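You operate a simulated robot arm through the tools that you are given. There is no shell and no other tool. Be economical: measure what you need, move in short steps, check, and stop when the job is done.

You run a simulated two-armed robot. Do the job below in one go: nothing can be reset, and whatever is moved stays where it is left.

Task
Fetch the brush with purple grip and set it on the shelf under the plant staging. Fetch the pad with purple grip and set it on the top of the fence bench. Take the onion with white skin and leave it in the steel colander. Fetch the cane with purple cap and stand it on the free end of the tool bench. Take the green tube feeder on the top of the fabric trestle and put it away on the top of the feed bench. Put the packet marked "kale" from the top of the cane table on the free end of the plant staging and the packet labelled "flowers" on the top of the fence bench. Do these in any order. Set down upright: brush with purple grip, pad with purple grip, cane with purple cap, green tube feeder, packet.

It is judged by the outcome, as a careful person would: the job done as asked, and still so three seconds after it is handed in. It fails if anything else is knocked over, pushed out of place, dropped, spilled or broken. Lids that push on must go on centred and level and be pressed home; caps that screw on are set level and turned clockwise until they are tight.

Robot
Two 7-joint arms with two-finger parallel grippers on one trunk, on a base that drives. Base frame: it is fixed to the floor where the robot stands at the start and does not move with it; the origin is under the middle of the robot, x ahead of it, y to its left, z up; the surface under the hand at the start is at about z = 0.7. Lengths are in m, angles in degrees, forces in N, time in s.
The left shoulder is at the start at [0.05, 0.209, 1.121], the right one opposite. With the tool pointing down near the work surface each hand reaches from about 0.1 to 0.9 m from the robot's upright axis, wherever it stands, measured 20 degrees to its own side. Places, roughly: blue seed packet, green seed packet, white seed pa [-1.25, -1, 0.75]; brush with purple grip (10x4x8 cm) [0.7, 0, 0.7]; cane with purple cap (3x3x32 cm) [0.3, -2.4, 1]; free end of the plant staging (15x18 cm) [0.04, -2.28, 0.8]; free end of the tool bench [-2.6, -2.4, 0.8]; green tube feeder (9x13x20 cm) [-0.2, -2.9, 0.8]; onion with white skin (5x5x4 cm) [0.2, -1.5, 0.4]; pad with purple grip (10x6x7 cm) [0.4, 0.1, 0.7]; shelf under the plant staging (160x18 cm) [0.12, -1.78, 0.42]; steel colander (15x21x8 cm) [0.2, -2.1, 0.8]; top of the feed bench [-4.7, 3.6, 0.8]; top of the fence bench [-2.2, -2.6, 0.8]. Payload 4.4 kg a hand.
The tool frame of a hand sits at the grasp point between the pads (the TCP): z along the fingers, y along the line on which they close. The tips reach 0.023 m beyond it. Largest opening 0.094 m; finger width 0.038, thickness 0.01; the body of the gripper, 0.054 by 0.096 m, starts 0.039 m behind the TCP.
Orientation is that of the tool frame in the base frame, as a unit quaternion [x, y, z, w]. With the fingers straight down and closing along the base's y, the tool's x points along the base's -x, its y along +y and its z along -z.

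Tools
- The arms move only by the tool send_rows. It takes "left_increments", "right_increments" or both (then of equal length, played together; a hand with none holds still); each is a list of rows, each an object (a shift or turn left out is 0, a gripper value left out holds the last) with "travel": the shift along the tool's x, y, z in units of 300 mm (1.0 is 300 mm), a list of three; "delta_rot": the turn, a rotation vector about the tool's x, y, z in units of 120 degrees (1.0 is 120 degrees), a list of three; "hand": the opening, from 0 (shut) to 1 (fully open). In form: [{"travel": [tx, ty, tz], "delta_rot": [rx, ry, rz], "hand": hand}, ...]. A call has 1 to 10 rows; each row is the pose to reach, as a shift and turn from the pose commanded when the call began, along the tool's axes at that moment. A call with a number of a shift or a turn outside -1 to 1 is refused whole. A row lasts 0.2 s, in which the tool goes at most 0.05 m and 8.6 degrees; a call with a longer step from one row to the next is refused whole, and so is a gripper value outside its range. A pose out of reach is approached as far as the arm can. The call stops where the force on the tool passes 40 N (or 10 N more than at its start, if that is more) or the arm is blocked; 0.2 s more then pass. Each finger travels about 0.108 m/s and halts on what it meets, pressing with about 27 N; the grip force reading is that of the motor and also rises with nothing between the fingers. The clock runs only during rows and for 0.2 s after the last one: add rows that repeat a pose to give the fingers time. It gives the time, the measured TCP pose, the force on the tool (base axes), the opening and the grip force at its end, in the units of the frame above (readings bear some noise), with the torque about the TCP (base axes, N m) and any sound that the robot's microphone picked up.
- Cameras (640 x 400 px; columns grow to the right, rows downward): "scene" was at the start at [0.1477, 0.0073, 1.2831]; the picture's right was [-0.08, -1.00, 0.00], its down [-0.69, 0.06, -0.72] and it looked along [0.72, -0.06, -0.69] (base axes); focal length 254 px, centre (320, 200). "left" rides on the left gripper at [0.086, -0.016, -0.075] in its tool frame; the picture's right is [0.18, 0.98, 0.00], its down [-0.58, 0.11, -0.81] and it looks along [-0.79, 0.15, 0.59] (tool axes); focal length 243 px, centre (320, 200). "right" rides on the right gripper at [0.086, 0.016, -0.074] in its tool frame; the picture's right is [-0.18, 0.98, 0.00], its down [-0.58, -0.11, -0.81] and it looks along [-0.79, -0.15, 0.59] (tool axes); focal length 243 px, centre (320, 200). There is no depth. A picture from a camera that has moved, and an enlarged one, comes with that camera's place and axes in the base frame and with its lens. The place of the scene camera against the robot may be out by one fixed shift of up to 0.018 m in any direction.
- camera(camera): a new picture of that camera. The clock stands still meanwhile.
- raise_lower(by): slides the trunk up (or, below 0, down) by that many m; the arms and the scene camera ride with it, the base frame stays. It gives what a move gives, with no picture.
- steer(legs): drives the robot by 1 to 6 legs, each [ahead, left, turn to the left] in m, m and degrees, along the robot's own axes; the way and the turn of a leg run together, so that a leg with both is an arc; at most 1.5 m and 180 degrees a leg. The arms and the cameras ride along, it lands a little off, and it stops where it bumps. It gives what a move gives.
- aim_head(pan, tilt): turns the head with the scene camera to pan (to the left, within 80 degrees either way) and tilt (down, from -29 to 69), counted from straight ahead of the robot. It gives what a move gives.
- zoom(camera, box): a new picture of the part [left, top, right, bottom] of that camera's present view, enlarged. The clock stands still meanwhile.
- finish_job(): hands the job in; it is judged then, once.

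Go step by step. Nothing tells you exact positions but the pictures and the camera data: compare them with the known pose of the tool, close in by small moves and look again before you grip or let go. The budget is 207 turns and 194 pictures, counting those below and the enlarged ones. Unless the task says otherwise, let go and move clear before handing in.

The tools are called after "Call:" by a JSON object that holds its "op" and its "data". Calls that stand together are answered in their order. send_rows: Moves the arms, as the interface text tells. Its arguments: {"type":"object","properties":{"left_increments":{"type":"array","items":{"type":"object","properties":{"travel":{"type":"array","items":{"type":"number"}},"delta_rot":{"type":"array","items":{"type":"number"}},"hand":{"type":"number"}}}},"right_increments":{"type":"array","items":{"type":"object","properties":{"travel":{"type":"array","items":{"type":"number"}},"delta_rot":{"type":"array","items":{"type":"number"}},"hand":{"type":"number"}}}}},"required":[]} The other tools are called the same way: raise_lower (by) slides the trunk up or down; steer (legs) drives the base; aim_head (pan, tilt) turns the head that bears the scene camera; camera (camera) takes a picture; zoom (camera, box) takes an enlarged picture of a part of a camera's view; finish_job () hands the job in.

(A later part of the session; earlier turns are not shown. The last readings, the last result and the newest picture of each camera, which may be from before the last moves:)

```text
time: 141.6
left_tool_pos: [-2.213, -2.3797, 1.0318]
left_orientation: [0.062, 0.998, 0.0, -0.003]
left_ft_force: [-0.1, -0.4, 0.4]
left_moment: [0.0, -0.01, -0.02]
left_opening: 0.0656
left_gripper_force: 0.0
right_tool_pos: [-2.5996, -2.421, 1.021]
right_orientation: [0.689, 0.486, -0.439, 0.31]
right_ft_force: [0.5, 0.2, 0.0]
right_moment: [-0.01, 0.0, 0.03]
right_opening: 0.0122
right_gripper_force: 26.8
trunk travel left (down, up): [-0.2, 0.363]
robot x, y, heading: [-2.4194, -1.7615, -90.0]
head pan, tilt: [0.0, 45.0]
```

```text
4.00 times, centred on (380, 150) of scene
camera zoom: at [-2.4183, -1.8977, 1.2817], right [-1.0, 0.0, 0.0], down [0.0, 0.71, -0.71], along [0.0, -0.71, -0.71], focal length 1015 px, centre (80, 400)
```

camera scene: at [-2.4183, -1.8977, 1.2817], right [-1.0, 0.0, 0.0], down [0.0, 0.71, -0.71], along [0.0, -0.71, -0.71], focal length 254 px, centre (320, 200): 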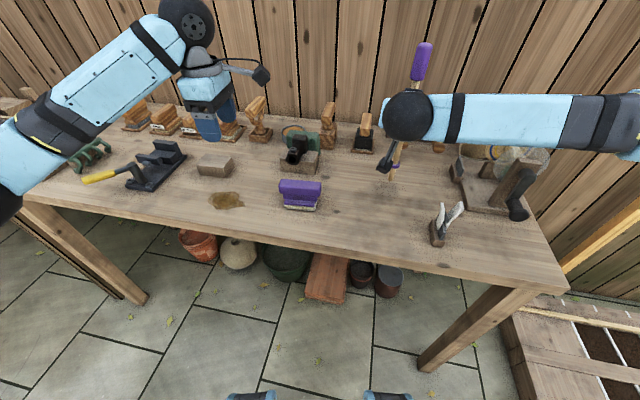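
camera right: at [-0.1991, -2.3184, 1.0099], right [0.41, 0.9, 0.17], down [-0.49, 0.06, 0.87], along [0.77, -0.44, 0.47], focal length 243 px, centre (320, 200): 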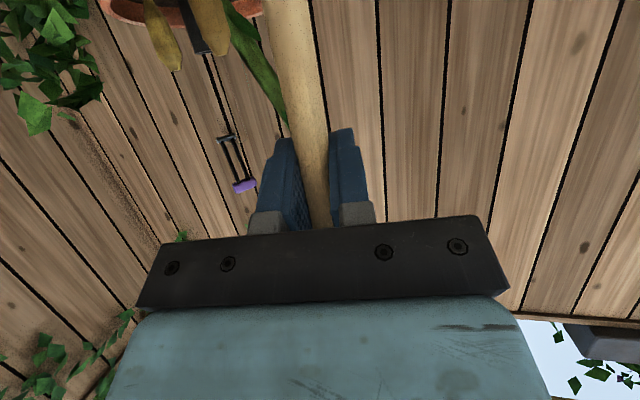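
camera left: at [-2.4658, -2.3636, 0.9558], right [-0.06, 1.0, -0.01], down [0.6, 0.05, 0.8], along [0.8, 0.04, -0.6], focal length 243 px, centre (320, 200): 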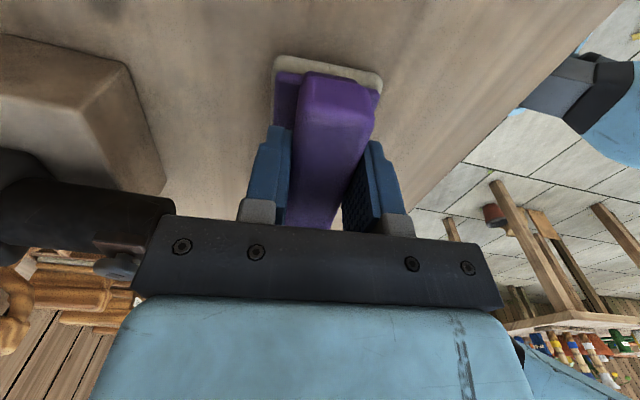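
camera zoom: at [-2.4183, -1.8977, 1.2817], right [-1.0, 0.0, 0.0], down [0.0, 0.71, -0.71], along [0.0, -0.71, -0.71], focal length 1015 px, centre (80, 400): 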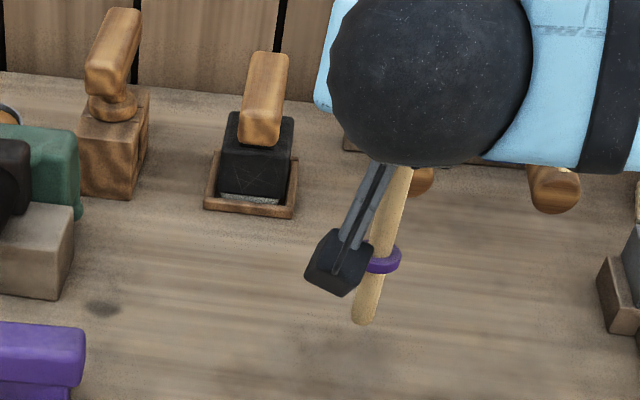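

Call:
{"op": "send_rows", "data": {"right_increments": [{"travel": [0.018, 0, 0.008]}, {"travel": [0.036, 0, 0.017]}, {"travel": [0.051, 0, 0.024]}]}}

Call:
{"op": "zoom", "data": {"camera": "scene", "box": [340, 120, 440, 200]}}

```text
time: 142.4
left_tool_pos: [-2.2136, -2.3797, 1.0324]
left_orientation: [0.062, 0.998, -0.001, -0.003]
left_ft_force: [-0.2, 0.3, -0.2]
left_moment: [-0.01, 0.0, 0.03]
left_opening: 0.0657
left_gripper_force: 0.0
right_tool_pos: [-2.6002, -2.4208, 1.0037]
right_orientation: [0.689, 0.485, -0.439, 0.311]
right_ft_force: [-0.2, 0.0, -1.1]
right_moment: [0.01, 0.0, 0.02]
right_opening: 0.0123
right_gripper_force: 27.2
trunk travel left (down, up): [-0.2, 0.363]
robot x, y, heading: [-2.4186, -1.7618, -89.9]
head pan, tilt: [0.0, 45.0]
```

```text
5.00 times, centred on (390, 160) of scene
camera zoom: at [-2.4186, -1.8975, 1.2817], right [-1.0, 0.0, 0.0], down [0.0, 0.71, -0.71], along [0.0, -0.71, -0.71], focal length 1269 px, centre (-30, 400)
```

zoom: 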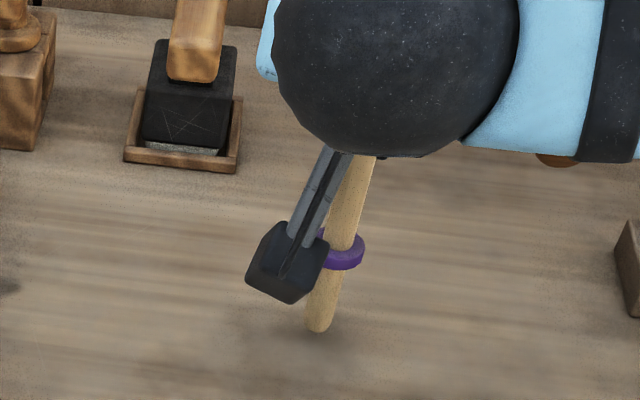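

Call:
{"op": "send_rows", "data": {"right_increments": [{"travel": [0.006, 0, 0.003]}, {"travel": [0.009, 0, 0.004]}]}}

Call:
{"op": "send_rows", "data": {"right_increments": [{"travel": [0.005, 0, 0.002]}, {"travel": [0.005, 0, 0.002]}]}}

Call:
{"op": "zoom", "data": {"camera": "scene", "box": [340, 120, 440, 200]}}

```text
time: 143.0
left_tool_pos: [-2.2134, -2.379, 1.0319]
left_orientation: [0.062, 0.998, -0.001, -0.003]
left_ft_force: [0.3, -0.5, 0.0]
left_moment: [-0.02, -0.03, 0.04]
left_opening: 0.0657
left_gripper_force: 0.1
right_tool_pos: [-2.6016, -2.4201, 1.0]
right_orientation: [0.689, 0.486, -0.439, 0.311]
right_ft_force: [-0.3, 0.4, -0.5]
right_moment: [-0.02, 0.02, 0.0]
right_opening: 0.0124
right_gripper_force: 27.0
trunk travel left (down, up): [-0.2, 0.363]
robot x, y, heading: [-2.4177, -1.7656, -89.7]
head pan, tilt: [0.0, 45.0]
```

```text
time: 143.6
left_tool_pos: [-2.2134, -2.3789, 1.0322]
left_orientation: [0.061, 0.998, -0.001, -0.002]
left_ft_force: [0.4, -0.5, -0.8]
left_moment: [0.0, -0.02, -0.02]
left_opening: 0.0659
left_gripper_force: 0.0
right_tool_pos: [-2.6004, -2.4204, 0.998]
right_orientation: [0.689, 0.486, -0.438, 0.312]
right_ft_force: [1.0, -1.5, -1.1]
right_moment: [-0.02, 0.02, 0.0]
right_opening: 0.0122
right_gripper_force: 26.9
trunk travel left (down, up): [-0.2, 0.363]
robot x, y, heading: [-2.4159, -1.7628, -89.5]
head pan, tilt: [0.0, 45.0]
```

```text
5.00 times, centred on (390, 160) of scene
camera zoom: at [-2.4186, -1.8974, 1.2817], right [-1.0, 0.0, 0.0], down [0.0, 0.71, -0.71], along [0.0, -0.71, -0.71], focal length 1269 px, centre (-30, 400)
```

zoom: 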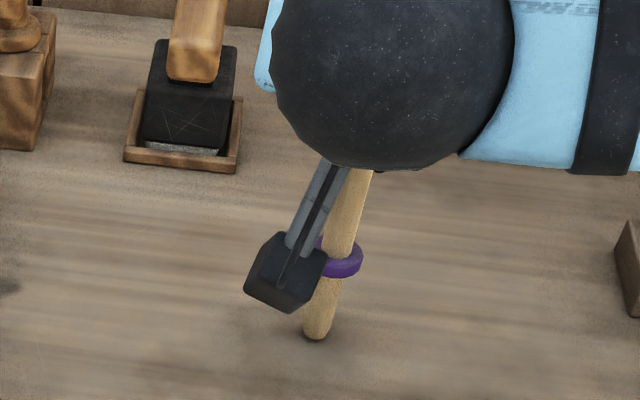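

Call:
{"op": "send_rows", "data": {"right_increments": [{"travel": [0.006, 0, 0.003]}, {"travel": [0.006, 0, 0.003]}]}}

Call:
{"op": "send_rows", "data": {"right_increments": [{"travel": [0.006, 0, 0.003]}, {"travel": [0.006, 0, 0.003]}]}}

Call:
{"op": "send_rows", "data": {"right_increments": [{"travel": [0.006, 0, 0.003]}, {"travel": [0.006, 0, 0.003]}]}}

```text
time: 144.2
left_tool_pos: [-2.213, -2.3799, 1.0316]
left_orientation: [0.062, 0.998, -0.001, -0.002]
left_ft_force: [0.2, 0.1, 0.2]
left_moment: [0.01, 0.0, -0.02]
left_opening: 0.0658
left_gripper_force: 0.1
right_tool_pos: [-2.6017, -2.4199, 0.9974]
right_orientation: [0.689, 0.485, -0.44, 0.31]
right_ft_force: [0.4, 0.0, 0.0]
right_moment: [-0.04, 0.02, -0.02]
right_opening: 0.0121
right_gripper_force: 26.4
trunk travel left (down, up): [-0.2, 0.363]
robot x, y, heading: [-2.4172, -1.7635, -90.2]
head pan, tilt: [0.0, 45.0]
```

```text
time: 144.8
left_tool_pos: [-2.2134, -2.3791, 1.0329]
left_orientation: [0.062, 0.998, -0.001, -0.002]
left_ft_force: [0.4, -0.2, 0.2]
left_moment: [0.0, -0.05, 0.01]
left_opening: 0.066
left_gripper_force: 0.0
right_tool_pos: [-2.601, -2.4197, 0.9949]
right_orientation: [0.69, 0.485, -0.44, 0.31]
right_ft_force: [-0.1, 0.1, 0.2]
right_moment: [-0.01, 0.03, 0.0]
right_opening: 0.0122
right_gripper_force: 26.7
trunk travel left (down, up): [-0.2, 0.363]
robot x, y, heading: [-2.4194, -1.7641, -89.8]
head pan, tilt: [0.0, 45.0]
```

```text
time: 145.4
left_tool_pos: [-2.2129, -2.3783, 1.0322]
left_orientation: [0.062, 0.998, -0.002, -0.003]
left_ft_force: [0.1, 0.8, 0.5]
left_moment: [0.0, 0.02, -0.03]
left_opening: 0.0658
left_gripper_force: 0.1
right_tool_pos: [-2.6013, -2.4195, 0.9947]
right_orientation: [0.689, 0.485, -0.439, 0.311]
right_ft_force: [0.4, 0.1, 9.5]
right_moment: [-0.04, 0.03, -0.01]
right_opening: 0.0118
right_gripper_force: 27.2
trunk travel left (down, up): [-0.2, 0.363]
robot x, y, heading: [-2.419, -1.7628, -89.6]
head pan, tilt: [0.0, 45.0]
```

Contact at 9.5 N. I loosen the grip slightly so the cane settles on its own foot, and look.

Call:
{"op": "send_rows", "data": {"right_increments": [{"hand": 0.12}, {"hand": 0.14}, {"hand": 0.16}, {"hand": 0.18}, {"hand": 0.2}, {"hand": 0.2}, {"hand": 0.2}]}}

Call:
{"op": "camera", "data": {"camera": "right"}}

Call:
{"op": "zoom", "data": {"camera": "scene", "box": [340, 20, 460, 200]}}

```text
time: 147.0
left_tool_pos: [-2.2144, -2.379, 1.0318]
left_orientation: [0.062, 0.998, -0.001, -0.002]
left_ft_force: [-0.4, -0.2, 0.5]
left_moment: [-0.02, 0.01, -0.02]
left_opening: 0.0656
left_gripper_force: 0.0
right_tool_pos: [-2.5999, -2.4204, 0.9931]
right_orientation: [0.689, 0.485, -0.44, 0.31]
right_ft_force: [-0.3, -0.4, -0.6]
right_moment: [-0.01, 0.01, -0.02]
right_opening: 0.0187
right_gripper_force: 0.0
trunk travel left (down, up): [-0.2, 0.363]
robot x, y, heading: [-2.4152, -1.7591, -89.8]
head pan, tilt: [0.0, 45.0]
```

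```text
104 pictures are left
camera right: at [-2.5502, -2.3277, 0.9463], right [0.9, -0.4, 0.17], down [0.06, 0.49, 0.87], along [-0.43, -0.77, 0.47], focal length 243 px, centre (320, 200)
```

right: 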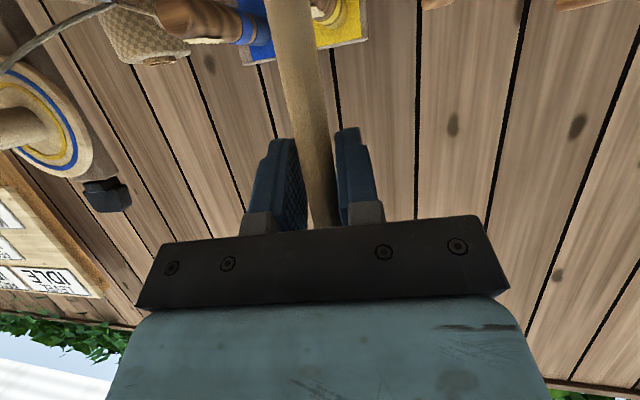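

```text
2.22 times, centred on (400, 110) of scene
camera zoom: at [-2.4185, -1.8974, 1.2817], right [-1.0, 0.0, 0.0], down [0.0, 0.71, -0.71], along [0.0, -0.71, -0.71], focal length 564 px, centre (142, 400)
```

zoom: 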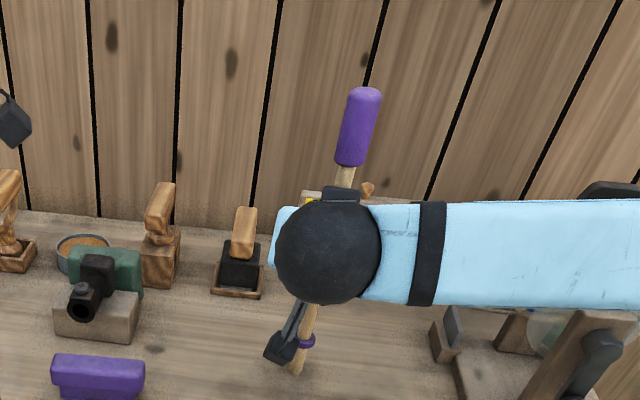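

Call:
{"op": "send_rows", "data": {"right_increments": [{"hand": 0.24}, {"hand": 0.28}, {"hand": 0.32}, {"hand": 0.36}, {"hand": 0.36}, {"hand": 0.36}]}}

Call:
{"op": "camera", "data": {"camera": "right"}}

```text
time: 148.4
left_tool_pos: [-2.2143, -2.3802, 1.0317]
left_orientation: [0.062, 0.998, -0.001, -0.002]
left_ft_force: [0.1, -0.4, -0.2]
left_moment: [0.01, 0.02, 0.01]
left_opening: 0.0657
left_gripper_force: 0.0
right_tool_pos: [-2.6015, -2.421, 0.9922]
right_orientation: [0.69, 0.486, -0.439, 0.31]
right_ft_force: [0.7, 0.2, -0.2]
right_moment: [-0.01, 0.02, 0.0]
right_opening: 0.0341
right_gripper_force: 0.0
trunk travel left (down, up): [-0.2, 0.363]
robot x, y, heading: [-2.4166, -1.7586, -89.7]
head pan, tilt: [0.0, 45.0]
```

```text
102 pictures are left
camera right: at [-2.5502, -2.3277, 0.9463], right [0.9, -0.4, 0.17], down [0.06, 0.49, 0.87], along [-0.43, -0.77, 0.47], focal length 243 px, centre (320, 200)
```

right: 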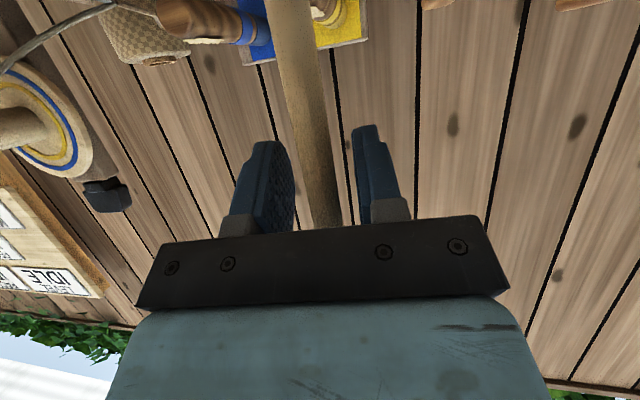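

The cane stands freely between the fingers. I open fully and back straight off.

Call:
{"op": "send_rows", "data": {"right_increments": [{"hand": 0.5}, {"hand": 0.7}, {"hand": 0.7}, {"travel": [0.03, 0, -0.065]}, {"travel": [0.07, 0, -0.15]}, {"travel": [0.12, 0, -0.26]}, {"travel": [0.18, 0, -0.39]}, {"travel": [0.24, 0, -0.52]}, {"travel": [0.3, 0, -0.65]}]}}

Call:
{"op": "camera", "data": {"camera": "scene"}}

Call:
{"op": "camera", "data": {"camera": "right"}}

```text
time: 150.4
left_tool_pos: [-2.2104, -2.3769, 1.0335]
left_orientation: [0.062, 0.998, -0.001, -0.003]
left_ft_force: [0.7, -0.4, 0.2]
left_moment: [-0.01, 0.04, -0.06]
left_opening: 0.0658
left_gripper_force: 0.0
right_tool_pos: [-2.5258, -2.2181, 0.9959]
right_orientation: [0.688, 0.486, -0.44, 0.312]
right_ft_force: [0.8, 0.6, 0.0]
right_moment: [0.03, 0.01, 0.0]
right_opening: 0.0658
right_gripper_force: 0.0
trunk travel left (down, up): [-0.2, 0.363]
robot x, y, heading: [-2.4162, -1.7626, -89.8]
head pan, tilt: [0.0, 45.0]
```

```text
101 pictures are left
camera scene: at [-2.4162, -1.8961, 1.2819], right [-1.0, 0.0, 0.0], down [0.0, 0.71, -0.71], along [0.0, -0.71, -0.71], focal length 254 px, centre (320, 200)
```

scene: 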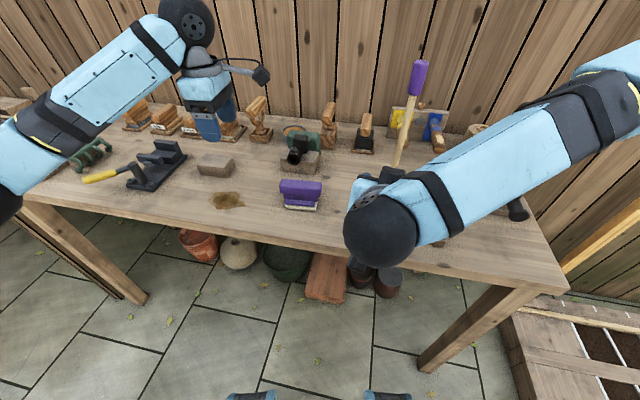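

```text
100 pictures are left
camera right: at [-2.4758, -2.125, 0.948], right [0.9, -0.4, 0.17], down [0.06, 0.5, 0.87], along [-0.43, -0.77, 0.47], focal length 243 px, centre (320, 200)
```

right: 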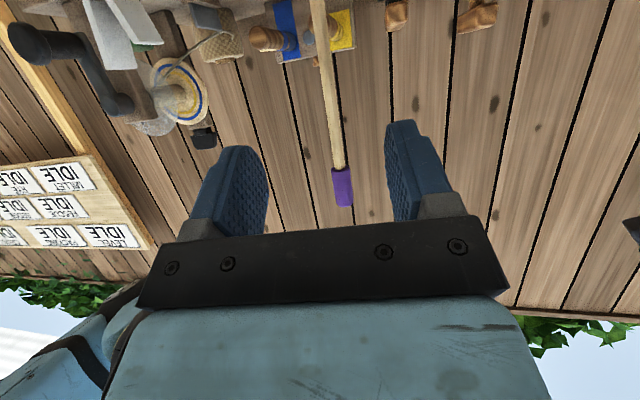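

The cane stands on its own. Next the packets on the cane table: I back off slowly, strafe along, and turn to face it.

Call:
{"op": "send_rows", "data": {"left_increments": [{"travel": [-0.05, 0.14, -0.05]}, {"travel": [-0.05, 0.28, -0.1]}, {"travel": [-0.05, 0.42, -0.15]}, {"travel": [-0.05, 0.55, -0.2]}]}}

Call:
{"op": "steer", "data": {"legs": [[-0.15, 0, 0], [0, 1.1, 0], [0.35, 0, 0], [0, 0, 90], [0, 0, 90]]}}

Call:
{"op": "aim_head", "data": {"pan": 0, "tilt": 35}}

Call:
{"op": "camera", "data": {"camera": "scene"}}

```text
time: 151.4
left_tool_pos: [-2.1766, -2.2164, 1.0908]
left_orientation: [0.062, 0.998, -0.001, -0.002]
left_ft_force: [0.2, 0.8, -0.3]
left_moment: [0.0, 0.01, -0.01]
left_opening: 0.0659
left_gripper_force: 0.1
right_tool_pos: [-2.5284, -2.2187, 0.9938]
right_orientation: [0.689, 0.486, -0.439, 0.311]
right_ft_force: [0.2, 0.2, -0.4]
right_moment: [0.02, 0.01, 0.0]
right_opening: 0.0658
right_gripper_force: 0.1
trunk travel left (down, up): [-0.2, 0.363]
robot x, y, heading: [-2.4185, -1.7618, -89.7]
head pan, tilt: [0.0, 45.0]
```

```text
time: 159.9
left_tool_pos: [-1.2602, -2.0809, 1.0895]
left_orientation: [0.054, 0.999, -0.001, -0.003]
left_ft_force: [0.9, 0.3, 0.1]
left_moment: [-0.01, -0.02, 0.02]
left_opening: 0.0657
left_gripper_force: 0.1
right_tool_pos: [-1.6118, -2.0878, 0.9939]
right_orientation: [0.684, 0.492, -0.436, 0.314]
right_ft_force: [0.5, 0.0, -0.6]
right_moment: [0.01, 0.02, -0.02]
right_opening: 0.0657
right_gripper_force: 0.0
trunk travel left (down, up): [-0.2, 0.363]
robot x, y, heading: [-1.5053, -1.63, -88.8]
head pan, tilt: [0.0, 45.0]
stopped in leg 2: the robot was blocked; the commanded pose is now the measured one
```

```text
time: 160.6
left_tool_pos: [-1.263, -2.0803, 1.0913]
left_orientation: [0.054, 0.999, -0.002, -0.002]
left_ft_force: [0.1, 1.1, 0.1]
left_moment: [0.02, -0.01, 0.03]
left_opening: 0.0656
left_gripper_force: 0.1
right_tool_pos: [-1.6133, -2.0864, 0.9944]
right_orientation: [0.685, 0.491, -0.436, 0.315]
right_ft_force: [-0.1, -0.3, 0.3]
right_moment: [0.03, 0.0, -0.01]
right_opening: 0.0657
right_gripper_force: 0.1
trunk travel left (down, up): [-0.2, 0.363]
robot x, y, heading: [-1.5118, -1.6286, -89.0]
head pan, tilt: [0.0, 35.0]
```

```text
99 pictures are left
camera scene: at [-1.5088, -1.7705, 1.2965], right [-1.0, -0.02, 0.0], down [-0.01, 0.57, -0.82], along [0.02, -0.82, -0.57], focal length 254 px, centre (320, 200)
```

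scene: 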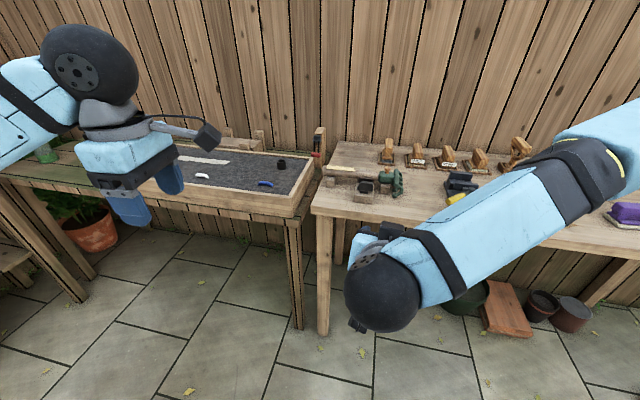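

Blocked, probably by the cane table's corner behind-left. I move ahead away from it and look back to the left.

Call:
{"op": "steer", "data": {"legs": [[0.35, 0, 0], [0, 0, 90]]}}

Call:
{"op": "aim_head", "data": {"pan": 65, "tilt": 35}}

Call:
{"op": "camera", "data": {"camera": "scene"}}

```text
time: 166.7
left_tool_pos: [-1.0504, -1.7276, 1.0909]
left_orientation: [-0.666, 0.746, -0.003, -0.001]
left_ft_force: [0.3, 0.5, -0.6]
left_moment: [0.0, -0.03, -0.03]
left_opening: 0.0658
left_gripper_force: 0.0
right_tool_pos: [-1.0465, -2.0787, 0.9942]
right_orientation: [0.139, 0.831, -0.087, 0.531]
right_ft_force: [-0.4, -0.1, 0.3]
right_moment: [0.01, -0.01, 0.0]
right_opening: 0.0659
right_gripper_force: 0.1
trunk travel left (down, up): [-0.2, 0.363]
robot x, y, heading: [-1.5036, -1.9707, 0.9]
head pan, tilt: [0.0, 35.0]
```

```text
time: 168.0
left_tool_pos: [-1.0499, -1.7273, 1.0898]
left_orientation: [-0.666, 0.746, -0.002, 0.0]
left_ft_force: [0.4, 0.0, 0.0]
left_moment: [-0.01, 0.0, -0.01]
left_opening: 0.0658
left_gripper_force: 0.1
right_tool_pos: [-1.0468, -2.0783, 0.9934]
right_orientation: [0.138, 0.832, -0.086, 0.531]
right_ft_force: [0.4, 0.3, -0.2]
right_moment: [0.01, 0.04, -0.01]
right_opening: 0.0659
right_gripper_force: 0.0
trunk travel left (down, up): [-0.2, 0.363]
robot x, y, heading: [-1.5036, -1.9726, 1.1]
head pan, tilt: [65.0, 35.0]
```

```text
98 pictures are left
camera scene: at [-1.4018, -1.8779, 1.2965], right [0.91, -0.41, 0.0], down [-0.23, -0.52, -0.82], along [0.34, 0.75, -0.57], focal length 254 px, centre (320, 200)
```

scene: 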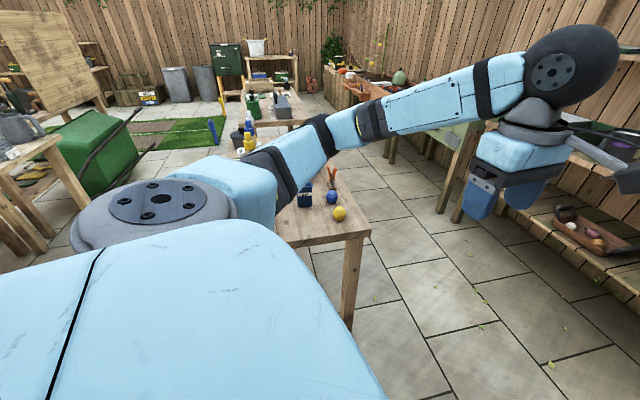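

Call:
{"op": "steer", "data": {"legs": [[0.25, -0.05, 0], [0, 0, 89]]}}

Call:
{"op": "aim_head", "data": {"pan": 0, "tilt": 30}}

Call:
{"op": "camera", "data": {"camera": "scene"}}

```text
time: 173.7
left_tool_pos: [-1.4791, -1.5574, 1.091]
left_orientation: [0.997, -0.073, 0.003, -0.002]
left_ft_force: [0.6, 0.6, -0.1]
left_moment: [0.03, -0.03, 0.0]
left_opening: 0.0659
left_gripper_force: 0.1
right_tool_pos: [-1.1272, -1.5655, 0.9936]
right_orientation: [-0.479, 0.694, 0.306, 0.442]
right_ft_force: [0.7, -0.2, 0.3]
right_moment: [-0.02, 0.03, 0.01]
right_opening: 0.0661
right_gripper_force: 0.1
trunk travel left (down, up): [-0.2, 0.363]
robot x, y, heading: [-1.2513, -2.0223, 88.8]
head pan, tilt: [65.0, 35.0]
```

```text
time: 175.0
left_tool_pos: [-1.4793, -1.5588, 1.0902]
left_orientation: [0.997, -0.072, 0.002, -0.001]
left_ft_force: [0.6, -0.3, -0.2]
left_moment: [0.02, 0.03, 0.03]
left_opening: 0.066
left_gripper_force: 0.0
right_tool_pos: [-1.1267, -1.5656, 0.9942]
right_orientation: [-0.48, 0.693, 0.307, 0.442]
right_ft_force: [-0.1, 0.1, -0.5]
right_moment: [0.01, 0.0, -0.02]
right_opening: 0.0657
right_gripper_force: 0.1
trunk travel left (down, up): [-0.2, 0.363]
robot x, y, heading: [-1.2467, -2.0212, 89.0]
head pan, tilt: [0.0, 30.0]
```

```text
97 pictures are left
camera scene: at [-1.2465, -1.8473, 1.3043], right [1.0, -0.02, 0.0], down [-0.01, -0.5, -0.87], along [0.01, 0.87, -0.5], focal length 254 px, centre (320, 200)
```

scene: 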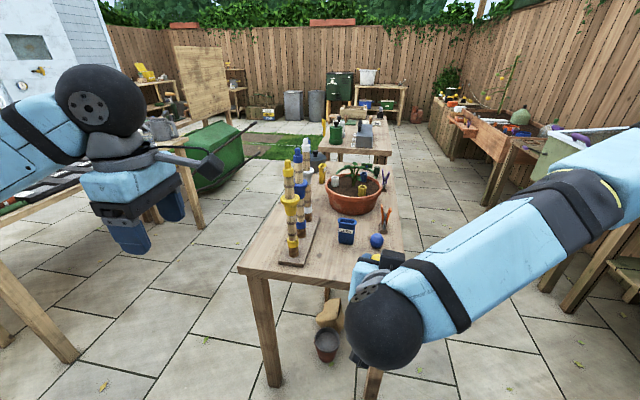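

Call:
{"op": "zoom", "data": {"camera": "scene", "box": [250, 120, 410, 280]}}

Call:
{"op": "send_rows", "data": {"right_increments": [{"travel": [0.05, -0.13, -0.05]}, {"travel": [0.1, -0.26, -0.1]}, {"travel": [0.12, -0.39, -0.15]}, {"travel": [0.12, -0.52, -0.2]}, {"travel": [0.12, -0.65, -0.25]}]}}

Call:
{"op": "camera", "data": {"camera": "scene"}}

```text
2.50 times, centred on (330, 200) of scene
camera zoom: at [-1.2465, -1.8473, 1.3043], right [1.0, -0.02, 0.0], down [-0.01, -0.5, -0.87], along [0.01, 0.87, -0.5], focal length 634 px, centre (295, 200)
```

zoom: 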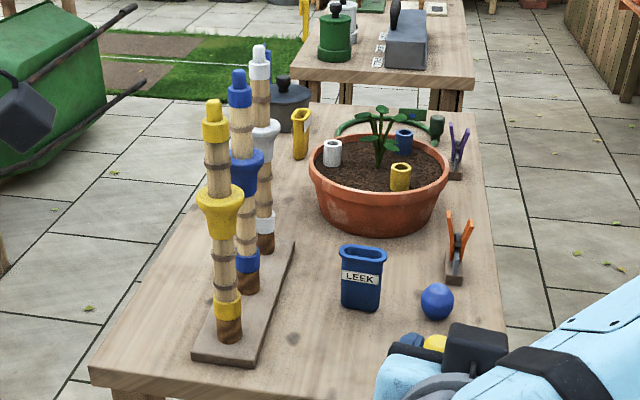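

```text
time: 176.2
left_tool_pos: [-1.4778, -1.5604, 1.0921]
left_orientation: [0.997, -0.072, 0.002, -0.001]
left_ft_force: [1.1, -0.4, 1.0]
left_moment: [0.04, -0.01, -0.01]
left_opening: 0.0657
left_gripper_force: 0.0
right_tool_pos: [-1.0525, -1.6039, 0.9451]
right_orientation: [-0.478, 0.694, 0.306, 0.443]
right_ft_force: [-0.2, -0.3, 0.3]
right_moment: [-0.01, -0.03, 0.01]
right_opening: 0.0659
right_gripper_force: 0.0
right hand out of reach, approached as far as the arm can: row 2, 3, 4, 5
trunk travel left (down, up): [-0.2, 0.363]
robot x, y, heading: [-1.2454, -2.0133, 89.0]
head pan, tilt: [0.0, 30.0]
```

```text
95 pictures are left
camera scene: at [-1.246, -1.8474, 1.3044], right [1.0, -0.02, 0.0], down [-0.01, -0.5, -0.87], along [0.01, 0.87, -0.5], focal length 254 px, centre (320, 200)
```

scene: 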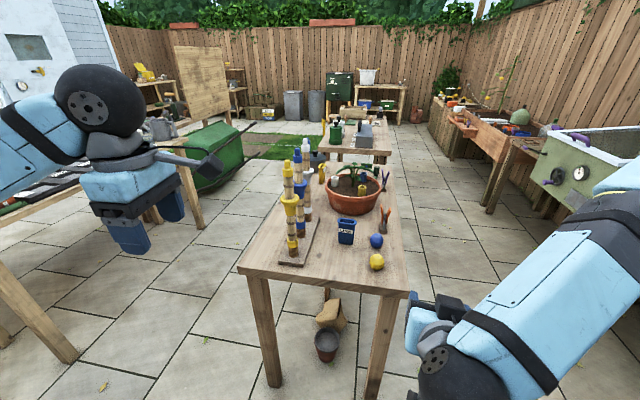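

The front packet here is "LEEK"; others (yellow, white, green) stand at the far side. I'll go around to the table's east side, facing -x, to view and reach them.

Call:
{"op": "steer", "data": {"legs": [[0, -0.6, 0], [0, 0, 91], [-0.22, 0, 0]]}}

Call:
{"op": "aim_head", "data": {"pan": -60, "tilt": 30}}

Call:
{"op": "camera", "data": {"camera": "scene"}}

```text
time: 187.1
left_tool_pos: [-0.8755, -2.2627, 1.09]
left_orientation: [0.755, 0.656, 0.0, -0.002]
left_ft_force: [-0.2, 0.2, 0.5]
left_moment: [-0.01, 0.03, 0.01]
left_opening: 0.0659
left_gripper_force: 0.0
right_tool_pos: [-0.8319, -1.839, 0.9455]
right_orientation: [0.829, -0.15, -0.53, -0.095]
right_ft_force: [0.6, 0.0, 0.5]
right_moment: [0.02, -0.01, 0.0]
right_opening: 0.0658
right_gripper_force: 0.1
trunk travel left (down, up): [-0.2, 0.363]
robot x, y, heading: [-0.42, -2.0335, 179.5]
head pan, tilt: [0.0, 30.0]
```

```text
time: 188.4
left_tool_pos: [-0.8764, -2.2625, 1.0902]
left_orientation: [0.755, 0.656, 0.001, -0.001]
left_ft_force: [-0.6, -0.2, -0.2]
left_moment: [0.0, -0.02, 0.0]
left_opening: 0.0654
left_gripper_force: 0.1
right_tool_pos: [-0.833, -1.8378, 0.9446]
right_orientation: [0.829, -0.151, -0.53, -0.095]
right_ft_force: [0.7, 0.1, 0.0]
right_moment: [-0.02, 0.01, 0.01]
right_opening: 0.0659
right_gripper_force: 0.0
trunk travel left (down, up): [-0.2, 0.363]
robot x, y, heading: [-0.4163, -2.0319, 179.1]
head pan, tilt: [-60.0, 30.0]
```

```text
94 pictures are left
camera scene: at [-0.5304, -1.9368, 1.3043], right [0.87, 0.49, 0.0], down [0.25, -0.44, -0.87], along [-0.42, 0.75, -0.5], focal length 254 px, centre (320, 200)
```

scene: 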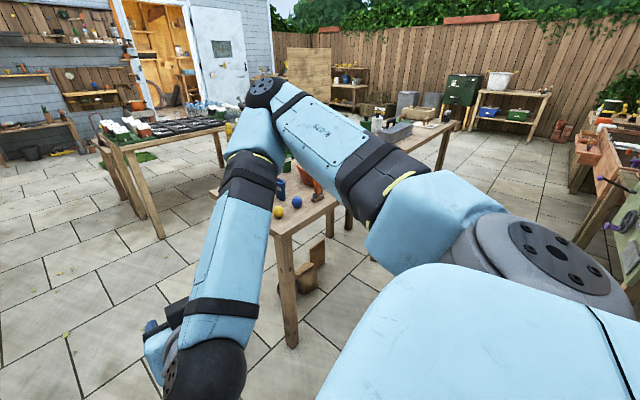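

Call:
{"op": "raise_lower", "data": {"by": 0.15}}

Call:
{"op": "steer", "data": {"legs": [[0, -0.9, 0]]}}

Call:
{"op": "aim_head", "data": {"pan": -10, "tilt": 40}}

Call:
{"op": "camera", "data": {"camera": "scene"}}

```text
time: 190.2
left_tool_pos: [-0.8763, -2.2638, 1.2413]
left_orientation: [0.755, 0.656, 0.001, -0.002]
left_ft_force: [0.6, -0.1, 0.5]
left_moment: [0.04, -0.01, 0.01]
left_opening: 0.0656
left_gripper_force: 0.1
right_tool_pos: [-0.8327, -1.8383, 1.0948]
right_orientation: [0.83, -0.15, -0.529, -0.095]
right_ft_force: [-0.1, 0.2, 0.0]
right_moment: [-0.02, 0.03, -0.03]
right_opening: 0.066
right_gripper_force: 0.0
trunk travel left (down, up): [-0.35, 0.213]
robot x, y, heading: [-0.4163, -2.0333, 179.1]
head pan, tilt: [-60.0, 30.0]
```

```text
time: 198.3
left_tool_pos: [-0.8674, -1.3803, 1.2406]
left_orientation: [0.752, 0.659, -0.001, -0.001]
left_ft_force: [-1.8, 0.2, 0.0]
left_moment: [-0.01, 0.01, 0.0]
left_opening: 0.0659
left_gripper_force: 0.0
right_tool_pos: [-0.8273, -0.9543, 1.0958]
right_orientation: [0.83, -0.148, -0.53, -0.094]
right_ft_force: [-0.2, -0.6, 0.5]
right_moment: [0.02, 0.01, 0.04]
right_opening: 0.0657
right_gripper_force: 0.0
trunk travel left (down, up): [-0.35, 0.213]
robot x, y, heading: [-0.4107, -1.146, 180.0]
head pan, tilt: [-60.0, 30.0]
```

```text
time: 199.5
left_tool_pos: [-0.8681, -1.3787, 1.2399]
left_orientation: [0.753, 0.658, 0.001, -0.002]
left_ft_force: [-0.1, 0.1, 0.2]
left_moment: [0.01, 0.03, 0.03]
left_opening: 0.0654
left_gripper_force: 0.0
right_tool_pos: [-0.8262, -0.954, 1.0956]
right_orientation: [0.83, -0.147, -0.53, -0.092]
right_ft_force: [-0.8, -0.5, 0.3]
right_moment: [0.01, 0.0, 0.03]
right_opening: 0.0661
right_gripper_force: 0.1
trunk travel left (down, up): [-0.35, 0.213]
robot x, y, heading: [-0.4092, -1.1476, 179.3]
head pan, tilt: [-10.0, 40.0]
```

```text
93 pictures are left
camera scene: at [-0.5623, -1.114, 1.439], right [0.18, 0.98, 0.0], down [0.63, -0.12, -0.77], along [-0.75, 0.14, -0.64], focal length 254 px, centre (320, 200)
```

scene: 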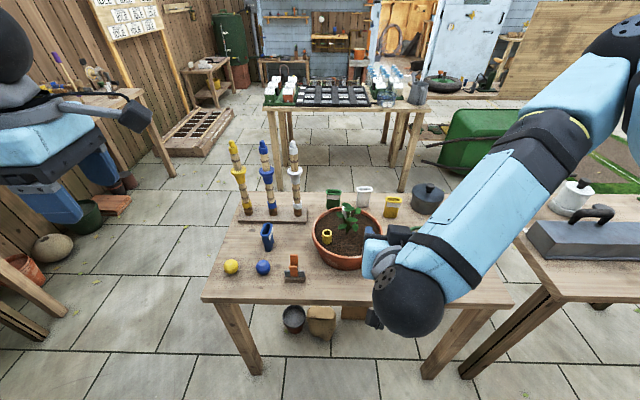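

Call:
{"op": "zoom", "data": {"camera": "scene", "box": [230, 170, 430, 295]}}

```text
3.20 times, centred on (330, 232) of scene
camera zoom: at [-0.5623, -1.114, 1.439], right [0.18, 0.98, 0.0], down [0.63, -0.12, -0.77], along [-0.75, 0.14, -0.64], focal length 812 px, centre (288, 96)
```

zoom: 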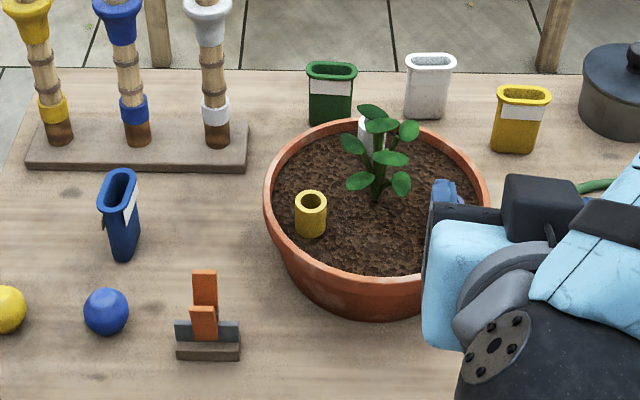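

Call:
{"op": "zoom", "data": {"camera": "scene", "box": [318, 180, 408, 225]}}

```text
7.11 times, centred on (363, 202) of scene
camera zoom: at [-0.5623, -1.114, 1.439], right [0.18, 0.98, 0.0], down [0.63, -0.12, -0.77], along [-0.75, 0.14, -0.64], focal length 1804 px, centre (14, 182)
```

zoom: 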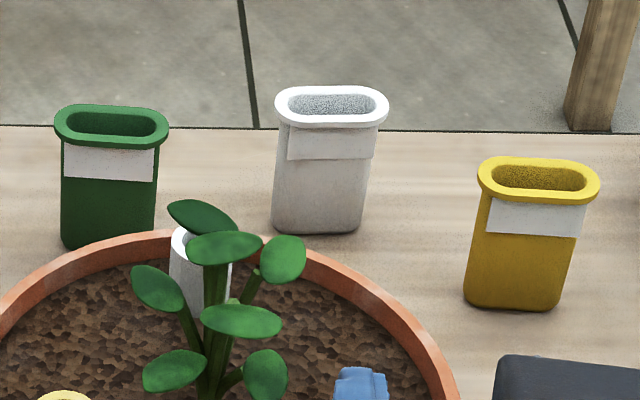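

The labels toward me are blank; the text must face west. I drive around to the table's west side to read and pick them.

Call:
{"op": "steer", "data": {"legs": [[0, 0.83, 0], [1.5, 0, 0.5], [0.06, 0, 0]]}}

Call:
{"op": "steer", "data": {"legs": [[0, 0, -90]]}}

Call:
{"op": "aim_head", "data": {"pan": -40, "tilt": 25}}

Call:
{"op": "camera", "data": {"camera": "scene"}}

```text
time: 214.8
left_tool_pos: [-2.4162, -2.2412, 1.2402]
left_orientation: [0.742, 0.67, 0.001, -0.001]
left_ft_force: [-0.5, 0.3, 0.6]
left_moment: [0.0, -0.04, 0.03]
left_opening: 0.0656
left_gripper_force: 0.1
right_tool_pos: [-2.3875, -1.8143, 1.0947]
right_orientation: [0.832, -0.135, -0.531, -0.085]
right_ft_force: [0.1, 0.4, -0.5]
right_moment: [0.01, 0.03, -0.02]
right_opening: 0.0658
right_gripper_force: 0.0
trunk travel left (down, up): [-0.35, 0.213]
robot x, y, heading: [-1.9657, -1.9939, -178.4]
head pan, tilt: [-10.0, 40.0]
```

```text
time: 219.0
left_tool_pos: [-2.2173, -1.5429, 1.2399]
left_orientation: [0.999, -0.05, 0.002, -0.001]
left_ft_force: [0.1, 0.3, 0.2]
left_moment: [0.0, 0.02, 0.01]
left_opening: 0.0657
left_gripper_force: 0.0
right_tool_pos: [-1.7904, -1.5678, 1.0955]
right_orientation: [-0.494, 0.683, 0.317, 0.435]
right_ft_force: [-0.3, 0.4, -0.4]
right_moment: [0.02, 0.0, 0.0]
right_opening: 0.066
right_gripper_force: 0.1
trunk travel left (down, up): [-0.35, 0.213]
robot x, y, heading: [-1.9634, -1.9911, 91.5]
head pan, tilt: [-10.0, 40.0]
```

```text
time: 219.9
left_tool_pos: [-2.2161, -1.5421, 1.2414]
left_orientation: [0.999, -0.05, 0.001, -0.002]
left_ft_force: [0.7, -0.2, -0.5]
left_moment: [0.02, 0.02, 0.01]
left_opening: 0.0661
left_gripper_force: 0.0
right_tool_pos: [-1.79, -1.5681, 1.0956]
right_orientation: [-0.494, 0.684, 0.315, 0.435]
right_ft_force: [-0.2, -0.7, -0.5]
right_moment: [-0.03, -0.01, -0.02]
right_opening: 0.0657
right_gripper_force: 0.1
trunk travel left (down, up): [-0.35, 0.213]
robot x, y, heading: [-1.9655, -1.9905, 91.7]
head pan, tilt: [-40.0, 25.0]
```

```text
90 pictures are left
camera scene: at [-1.9115, -1.8371, 1.4623], right [0.78, -0.62, 0.0], down [-0.26, -0.33, -0.91], along [0.56, 0.71, -0.42], focal length 254 px, centre (320, 200)
```

scene: 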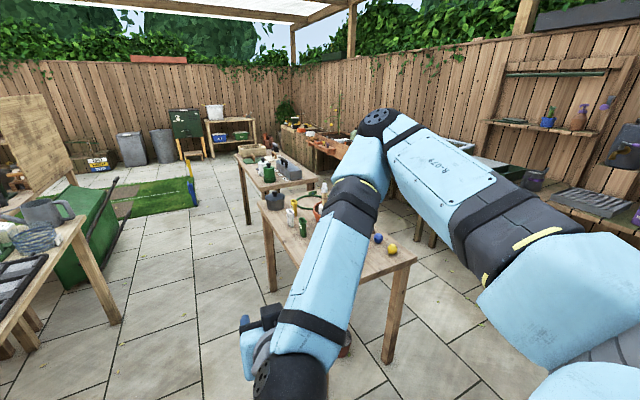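

Call:
{"op": "zoom", "data": {"camera": "scene", "box": [260, 180, 340, 240]}}

Call:
{"op": "steer", "data": {"legs": [[0.9, 0.08, -1.5]]}}

Call:
{"op": "aim_head", "data": {"pan": -60, "tilt": 40}}

Call:
{"op": "camera", "data": {"camera": "scene"}}

```text
6.67 times, centred on (300, 210) of scene
camera zoom: at [-1.9115, -1.8371, 1.4623], right [0.78, -0.62, 0.0], down [-0.26, -0.33, -0.91], along [0.56, 0.71, -0.42], focal length 1692 px, centre (453, 133)
```

zoom: 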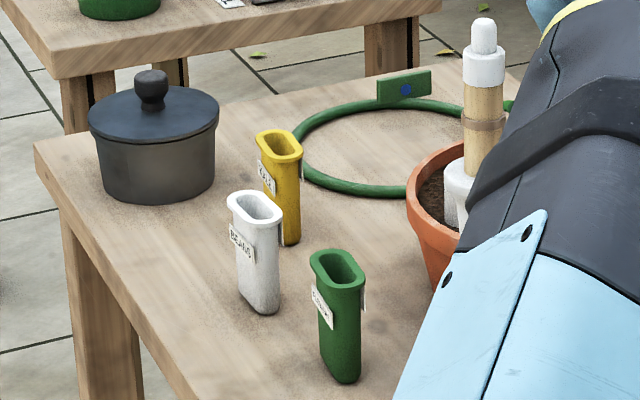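

```text
time: 224.6
left_tool_pos: [-2.3042, -0.6525, 1.2404]
left_orientation: [0.998, -0.059, 0.002, -0.001]
left_ft_force: [1.6, 0.7, -0.2]
left_moment: [-0.03, 0.03, 0.02]
left_opening: 0.0657
left_gripper_force: 0.0
right_tool_pos: [-1.8774, -0.688, 1.0951]
right_orientation: [-0.488, 0.687, 0.313, 0.438]
right_ft_force: [-0.1, 1.2, 0.2]
right_moment: [0.01, 0.02, 0.02]
right_opening: 0.066
right_gripper_force: 0.1
trunk travel left (down, up): [-0.35, 0.213]
robot x, y, heading: [-2.0619, -1.1076, 90.4]
head pan, tilt: [-40.0, 25.0]
```

```text
time: 225.4
left_tool_pos: [-2.3034, -0.6539, 1.241]
left_orientation: [0.998, -0.059, 0.002, -0.002]
left_ft_force: [-0.2, 0.4, 0.9]
left_moment: [-0.02, 0.0, 0.01]
left_opening: 0.0659
left_gripper_force: 0.1
right_tool_pos: [-1.8777, -0.6877, 1.0957]
right_orientation: [-0.487, 0.687, 0.312, 0.439]
right_ft_force: [0.5, -0.7, -0.2]
right_moment: [0.02, 0.05, -0.02]
right_opening: 0.0662
right_gripper_force: 0.0
trunk travel left (down, up): [-0.35, 0.213]
robot x, y, heading: [-2.0639, -1.1069, 90.6]
head pan, tilt: [-60.0, 40.0]
```

```text
88 pictures are left
camera scene: at [-1.9894, -0.9828, 1.439], right [0.51, -0.86, 0.0], down [-0.55, -0.33, -0.77], along [0.66, 0.39, -0.64], focal length 254 px, centre (320, 200)
```

scene: 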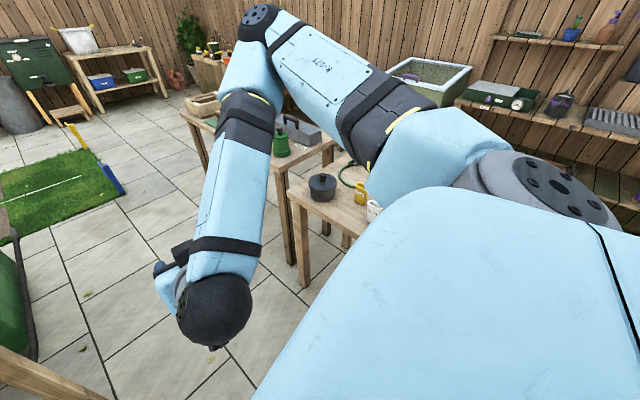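

White reads "BEANS". I turn to face the table (heading 0) to read green and yellow.

Call:
{"op": "zoom", "data": {"camera": "scene", "box": [340, 175, 400, 225]}}

Call:
{"op": "steer", "data": {"legs": [[0, 0, -91]]}}

Call:
{"op": "aim_head", "data": {"pan": 5, "tilt": 40}}

Call:
{"op": "camera", "data": {"camera": "scene"}}

Call:
{"op": "zoom", "data": {"camera": "scene", "box": [230, 140, 350, 215]}}

```text
8.00 times, centred on (370, 200) of scene
camera zoom: at [-1.9894, -0.9828, 1.439], right [0.51, -0.86, 0.0], down [-0.55, -0.33, -0.77], along [0.66, 0.39, -0.64], focal length 2030 px, centre (-80, 200)
```

zoom: 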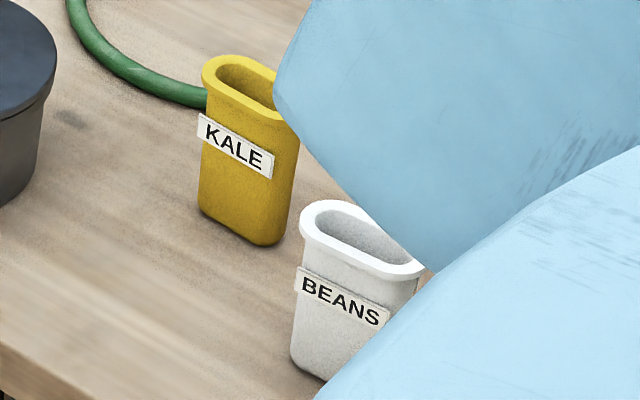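

```text
time: 229.7
left_tool_pos: [-1.6025, -0.8721, 1.2396]
left_orientation: [-0.659, 0.752, -0.002, -0.001]
left_ft_force: [0.0, 0.2, -0.2]
left_moment: [0.0, -0.01, 0.05]
left_opening: 0.0659
left_gripper_force: 0.0
right_tool_pos: [-1.6437, -1.297, 1.0945]
right_orientation: [0.147, 0.83, -0.093, 0.53]
right_ft_force: [0.6, 0.2, -0.8]
right_moment: [-0.02, -0.01, 0.02]
right_opening: 0.0659
right_gripper_force: 0.1
trunk travel left (down, up): [-0.35, 0.213]
robot x, y, heading: [-2.0636, -1.1079, -0.3]
head pan, tilt: [-60.0, 40.0]
```

```text
time: 231.1
left_tool_pos: [-1.6027, -0.8703, 1.242]
left_orientation: [-0.658, 0.753, -0.002, -0.001]
left_ft_force: [0.2, 0.1, -0.1]
left_moment: [0.0, 0.0, 0.0]
left_opening: 0.0658
left_gripper_force: 0.1
right_tool_pos: [-1.6434, -1.2971, 1.0946]
right_orientation: [0.148, 0.83, -0.093, 0.53]
right_ft_force: [1.0, -0.2, -0.4]
right_moment: [0.01, -0.06, -0.02]
right_opening: 0.0657
right_gripper_force: 0.0
trunk travel left (down, up): [-0.35, 0.213]
robot x, y, heading: [-2.058, -1.1055, -0.3]
head pan, tilt: [5.0, 40.0]
```

```text
86 pictures are left
camera scene: at [-1.9098, -1.0868, 1.439], right [0.08, -1.0, 0.0], down [-0.64, -0.05, -0.77], along [0.76, 0.06, -0.64], focal length 254 px, centre (320, 200)
```

scene: 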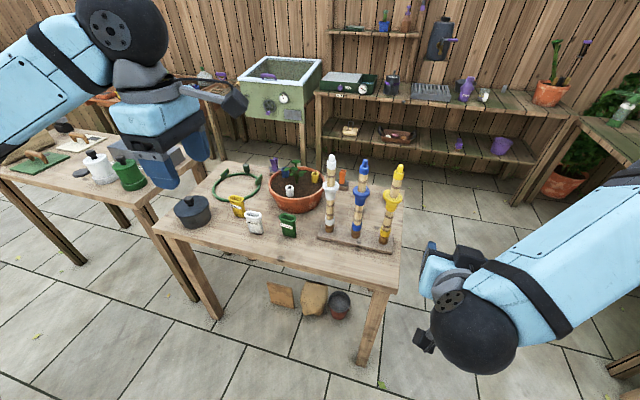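

```text
5.33 times, centred on (290, 178) of scene
camera zoom: at [-1.9098, -1.0868, 1.439], right [0.08, -1.0, 0.0], down [-0.64, -0.05, -0.77], along [0.76, 0.06, -0.64], focal length 1353 px, centre (480, 320)
```

zoom: 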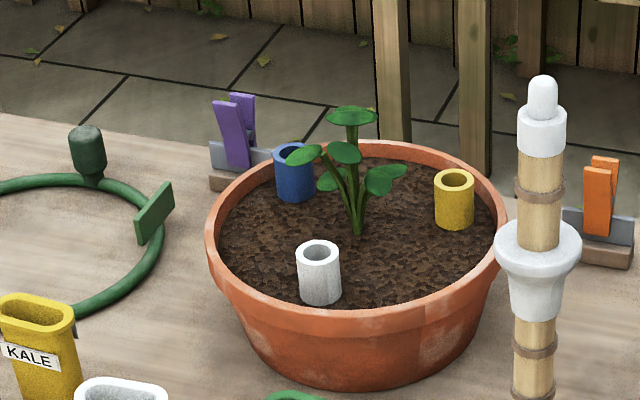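

Call:
{"op": "zoom", "data": {"camera": "scene", "box": [220, 180, 316, 240]}}

```text
6.67 times, centred on (268, 210) of scene
camera zoom: at [-1.9098, -1.0868, 1.439], right [0.08, -1.0, 0.0], down [-0.64, -0.05, -0.77], along [0.76, 0.06, -0.64], focal length 1692 px, centre (667, 133)
```

zoom: 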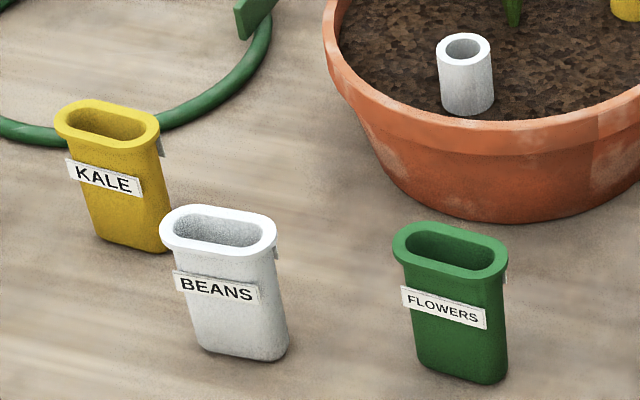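

Yellow is KALE and green is FLOWERS. Left hand will take KALE, right hand FLOWERS. I drive a little closer, lower the trunk, and bring the left hand above the yellow packet.

Call:
{"op": "steer", "data": {"legs": [[0.12, 0, 0]]}}

Call:
{"op": "raise_lower", "data": {"by": -0.15}}

Call:
{"op": "send_rows", "data": {"left_increments": [{"travel": [-0.078, -0.104, 0.02], "delta_rot": [0, 0, 0.02], "hand": 0.65}, {"travel": [-0.155, -0.208, 0.06], "delta_rot": [0, 0, 0.04]}, {"travel": [-0.233, -0.311, 0.12], "delta_rot": [0, 0, 0.06]}, {"travel": [-0.31, -0.415, 0.18], "delta_rot": [0, 0, 0.083]}, {"travel": [-0.388, -0.519, 0.24], "delta_rot": [0, 0, 0.083]}, {"travel": [-0.465, -0.62, 0.3], "delta_rot": [0, 0, 0.083]}, {"travel": [-0.543, -0.726, 0.36], "delta_rot": [0, 0, 0.083]}, {"travel": [-0.62, -0.83, 0.42], "delta_rot": [0, 0, 0.083]}]}}

Call:
{"op": "camera", "data": {"camera": "left"}}

Call:
{"op": "camera", "data": {"camera": "scene"}}

```text
time: 232.3
left_tool_pos: [-1.4839, -0.8699, 1.2415]
left_orientation: [-0.659, 0.752, -0.002, 0.0]
left_ft_force: [0.7, -0.4, 0.2]
left_moment: [0.03, 0.02, 0.01]
left_opening: 0.0659
left_gripper_force: 0.1
right_tool_pos: [-1.5233, -1.2972, 1.0956]
right_orientation: [0.147, 0.83, -0.093, 0.53]
right_ft_force: [0.5, -0.2, -0.5]
right_moment: [0.01, -0.02, -0.02]
right_opening: 0.0658
right_gripper_force: 0.1
trunk travel left (down, up): [-0.35, 0.213]
robot x, y, heading: [-1.9424, -1.108, -0.3]
head pan, tilt: [5.0, 40.0]
```

```text
time: 234.1
left_tool_pos: [-1.4848, -0.8719, 1.0905]
left_orientation: [-0.659, 0.752, -0.002, 0.0]
left_ft_force: [0.0, 0.3, 0.5]
left_moment: [0.03, 0.0, -0.01]
left_opening: 0.0655
left_gripper_force: 0.0
right_tool_pos: [-1.5236, -1.297, 0.9456]
right_orientation: [0.147, 0.83, -0.092, 0.53]
right_ft_force: [0.2, -0.3, 0.5]
right_moment: [0.0, -0.01, -0.03]
right_opening: 0.0655
right_gripper_force: 0.0
trunk travel left (down, up): [-0.2, 0.363]
robot x, y, heading: [-1.9404, -1.1077, -0.2]
head pan, tilt: [5.0, 40.0]
```

```text
time: 235.9
left_tool_pos: [-1.2114, -0.7191, 0.9633]
left_orientation: [-0.591, 0.807, -0.003, -0.001]
left_ft_force: [0.7, -0.8, -0.5]
left_moment: [-0.01, 0.01, -0.02]
left_opening: 0.0608
left_gripper_force: 0.1
right_tool_pos: [-1.5222, -1.2966, 0.944]
right_orientation: [0.146, 0.83, -0.092, 0.53]
right_ft_force: [-0.7, -0.1, 0.6]
right_moment: [-0.02, -0.03, 0.01]
right_opening: 0.0658
right_gripper_force: 0.1
trunk travel left (down, up): [-0.2, 0.363]
robot x, y, heading: [-1.9412, -1.1065, -0.3]
head pan, tilt: [5.0, 40.0]
```

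```text
83 pictures are left
camera left: at [-1.2213, -0.8056, 1.0373], right [-0.99, 0.12, 0.0], down [0.07, 0.59, 0.8], along [0.1, 0.8, -0.6], focal length 243 px, centre (320, 200)
```

left: 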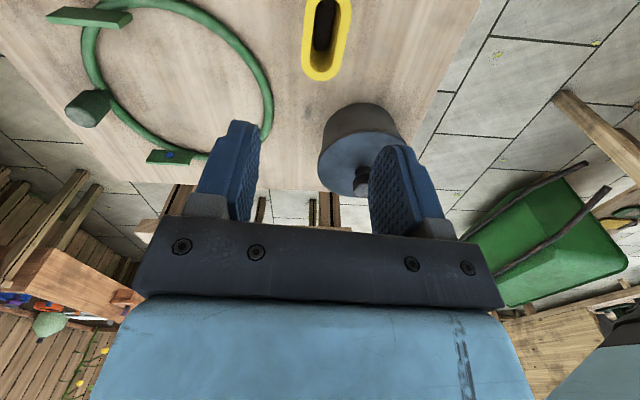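

```text
82 pictures are left
camera scene: at [-1.7893, -1.087, 1.2888], right [0.08, -1.0, 0.0], down [-0.64, -0.05, -0.77], along [0.76, 0.06, -0.64], focal length 254 px, centre (320, 200)
```

scene: 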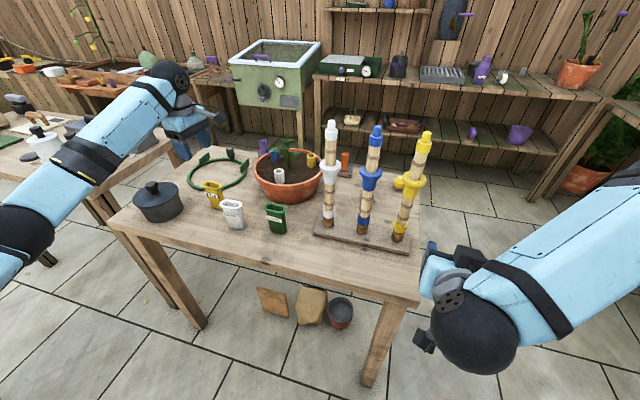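

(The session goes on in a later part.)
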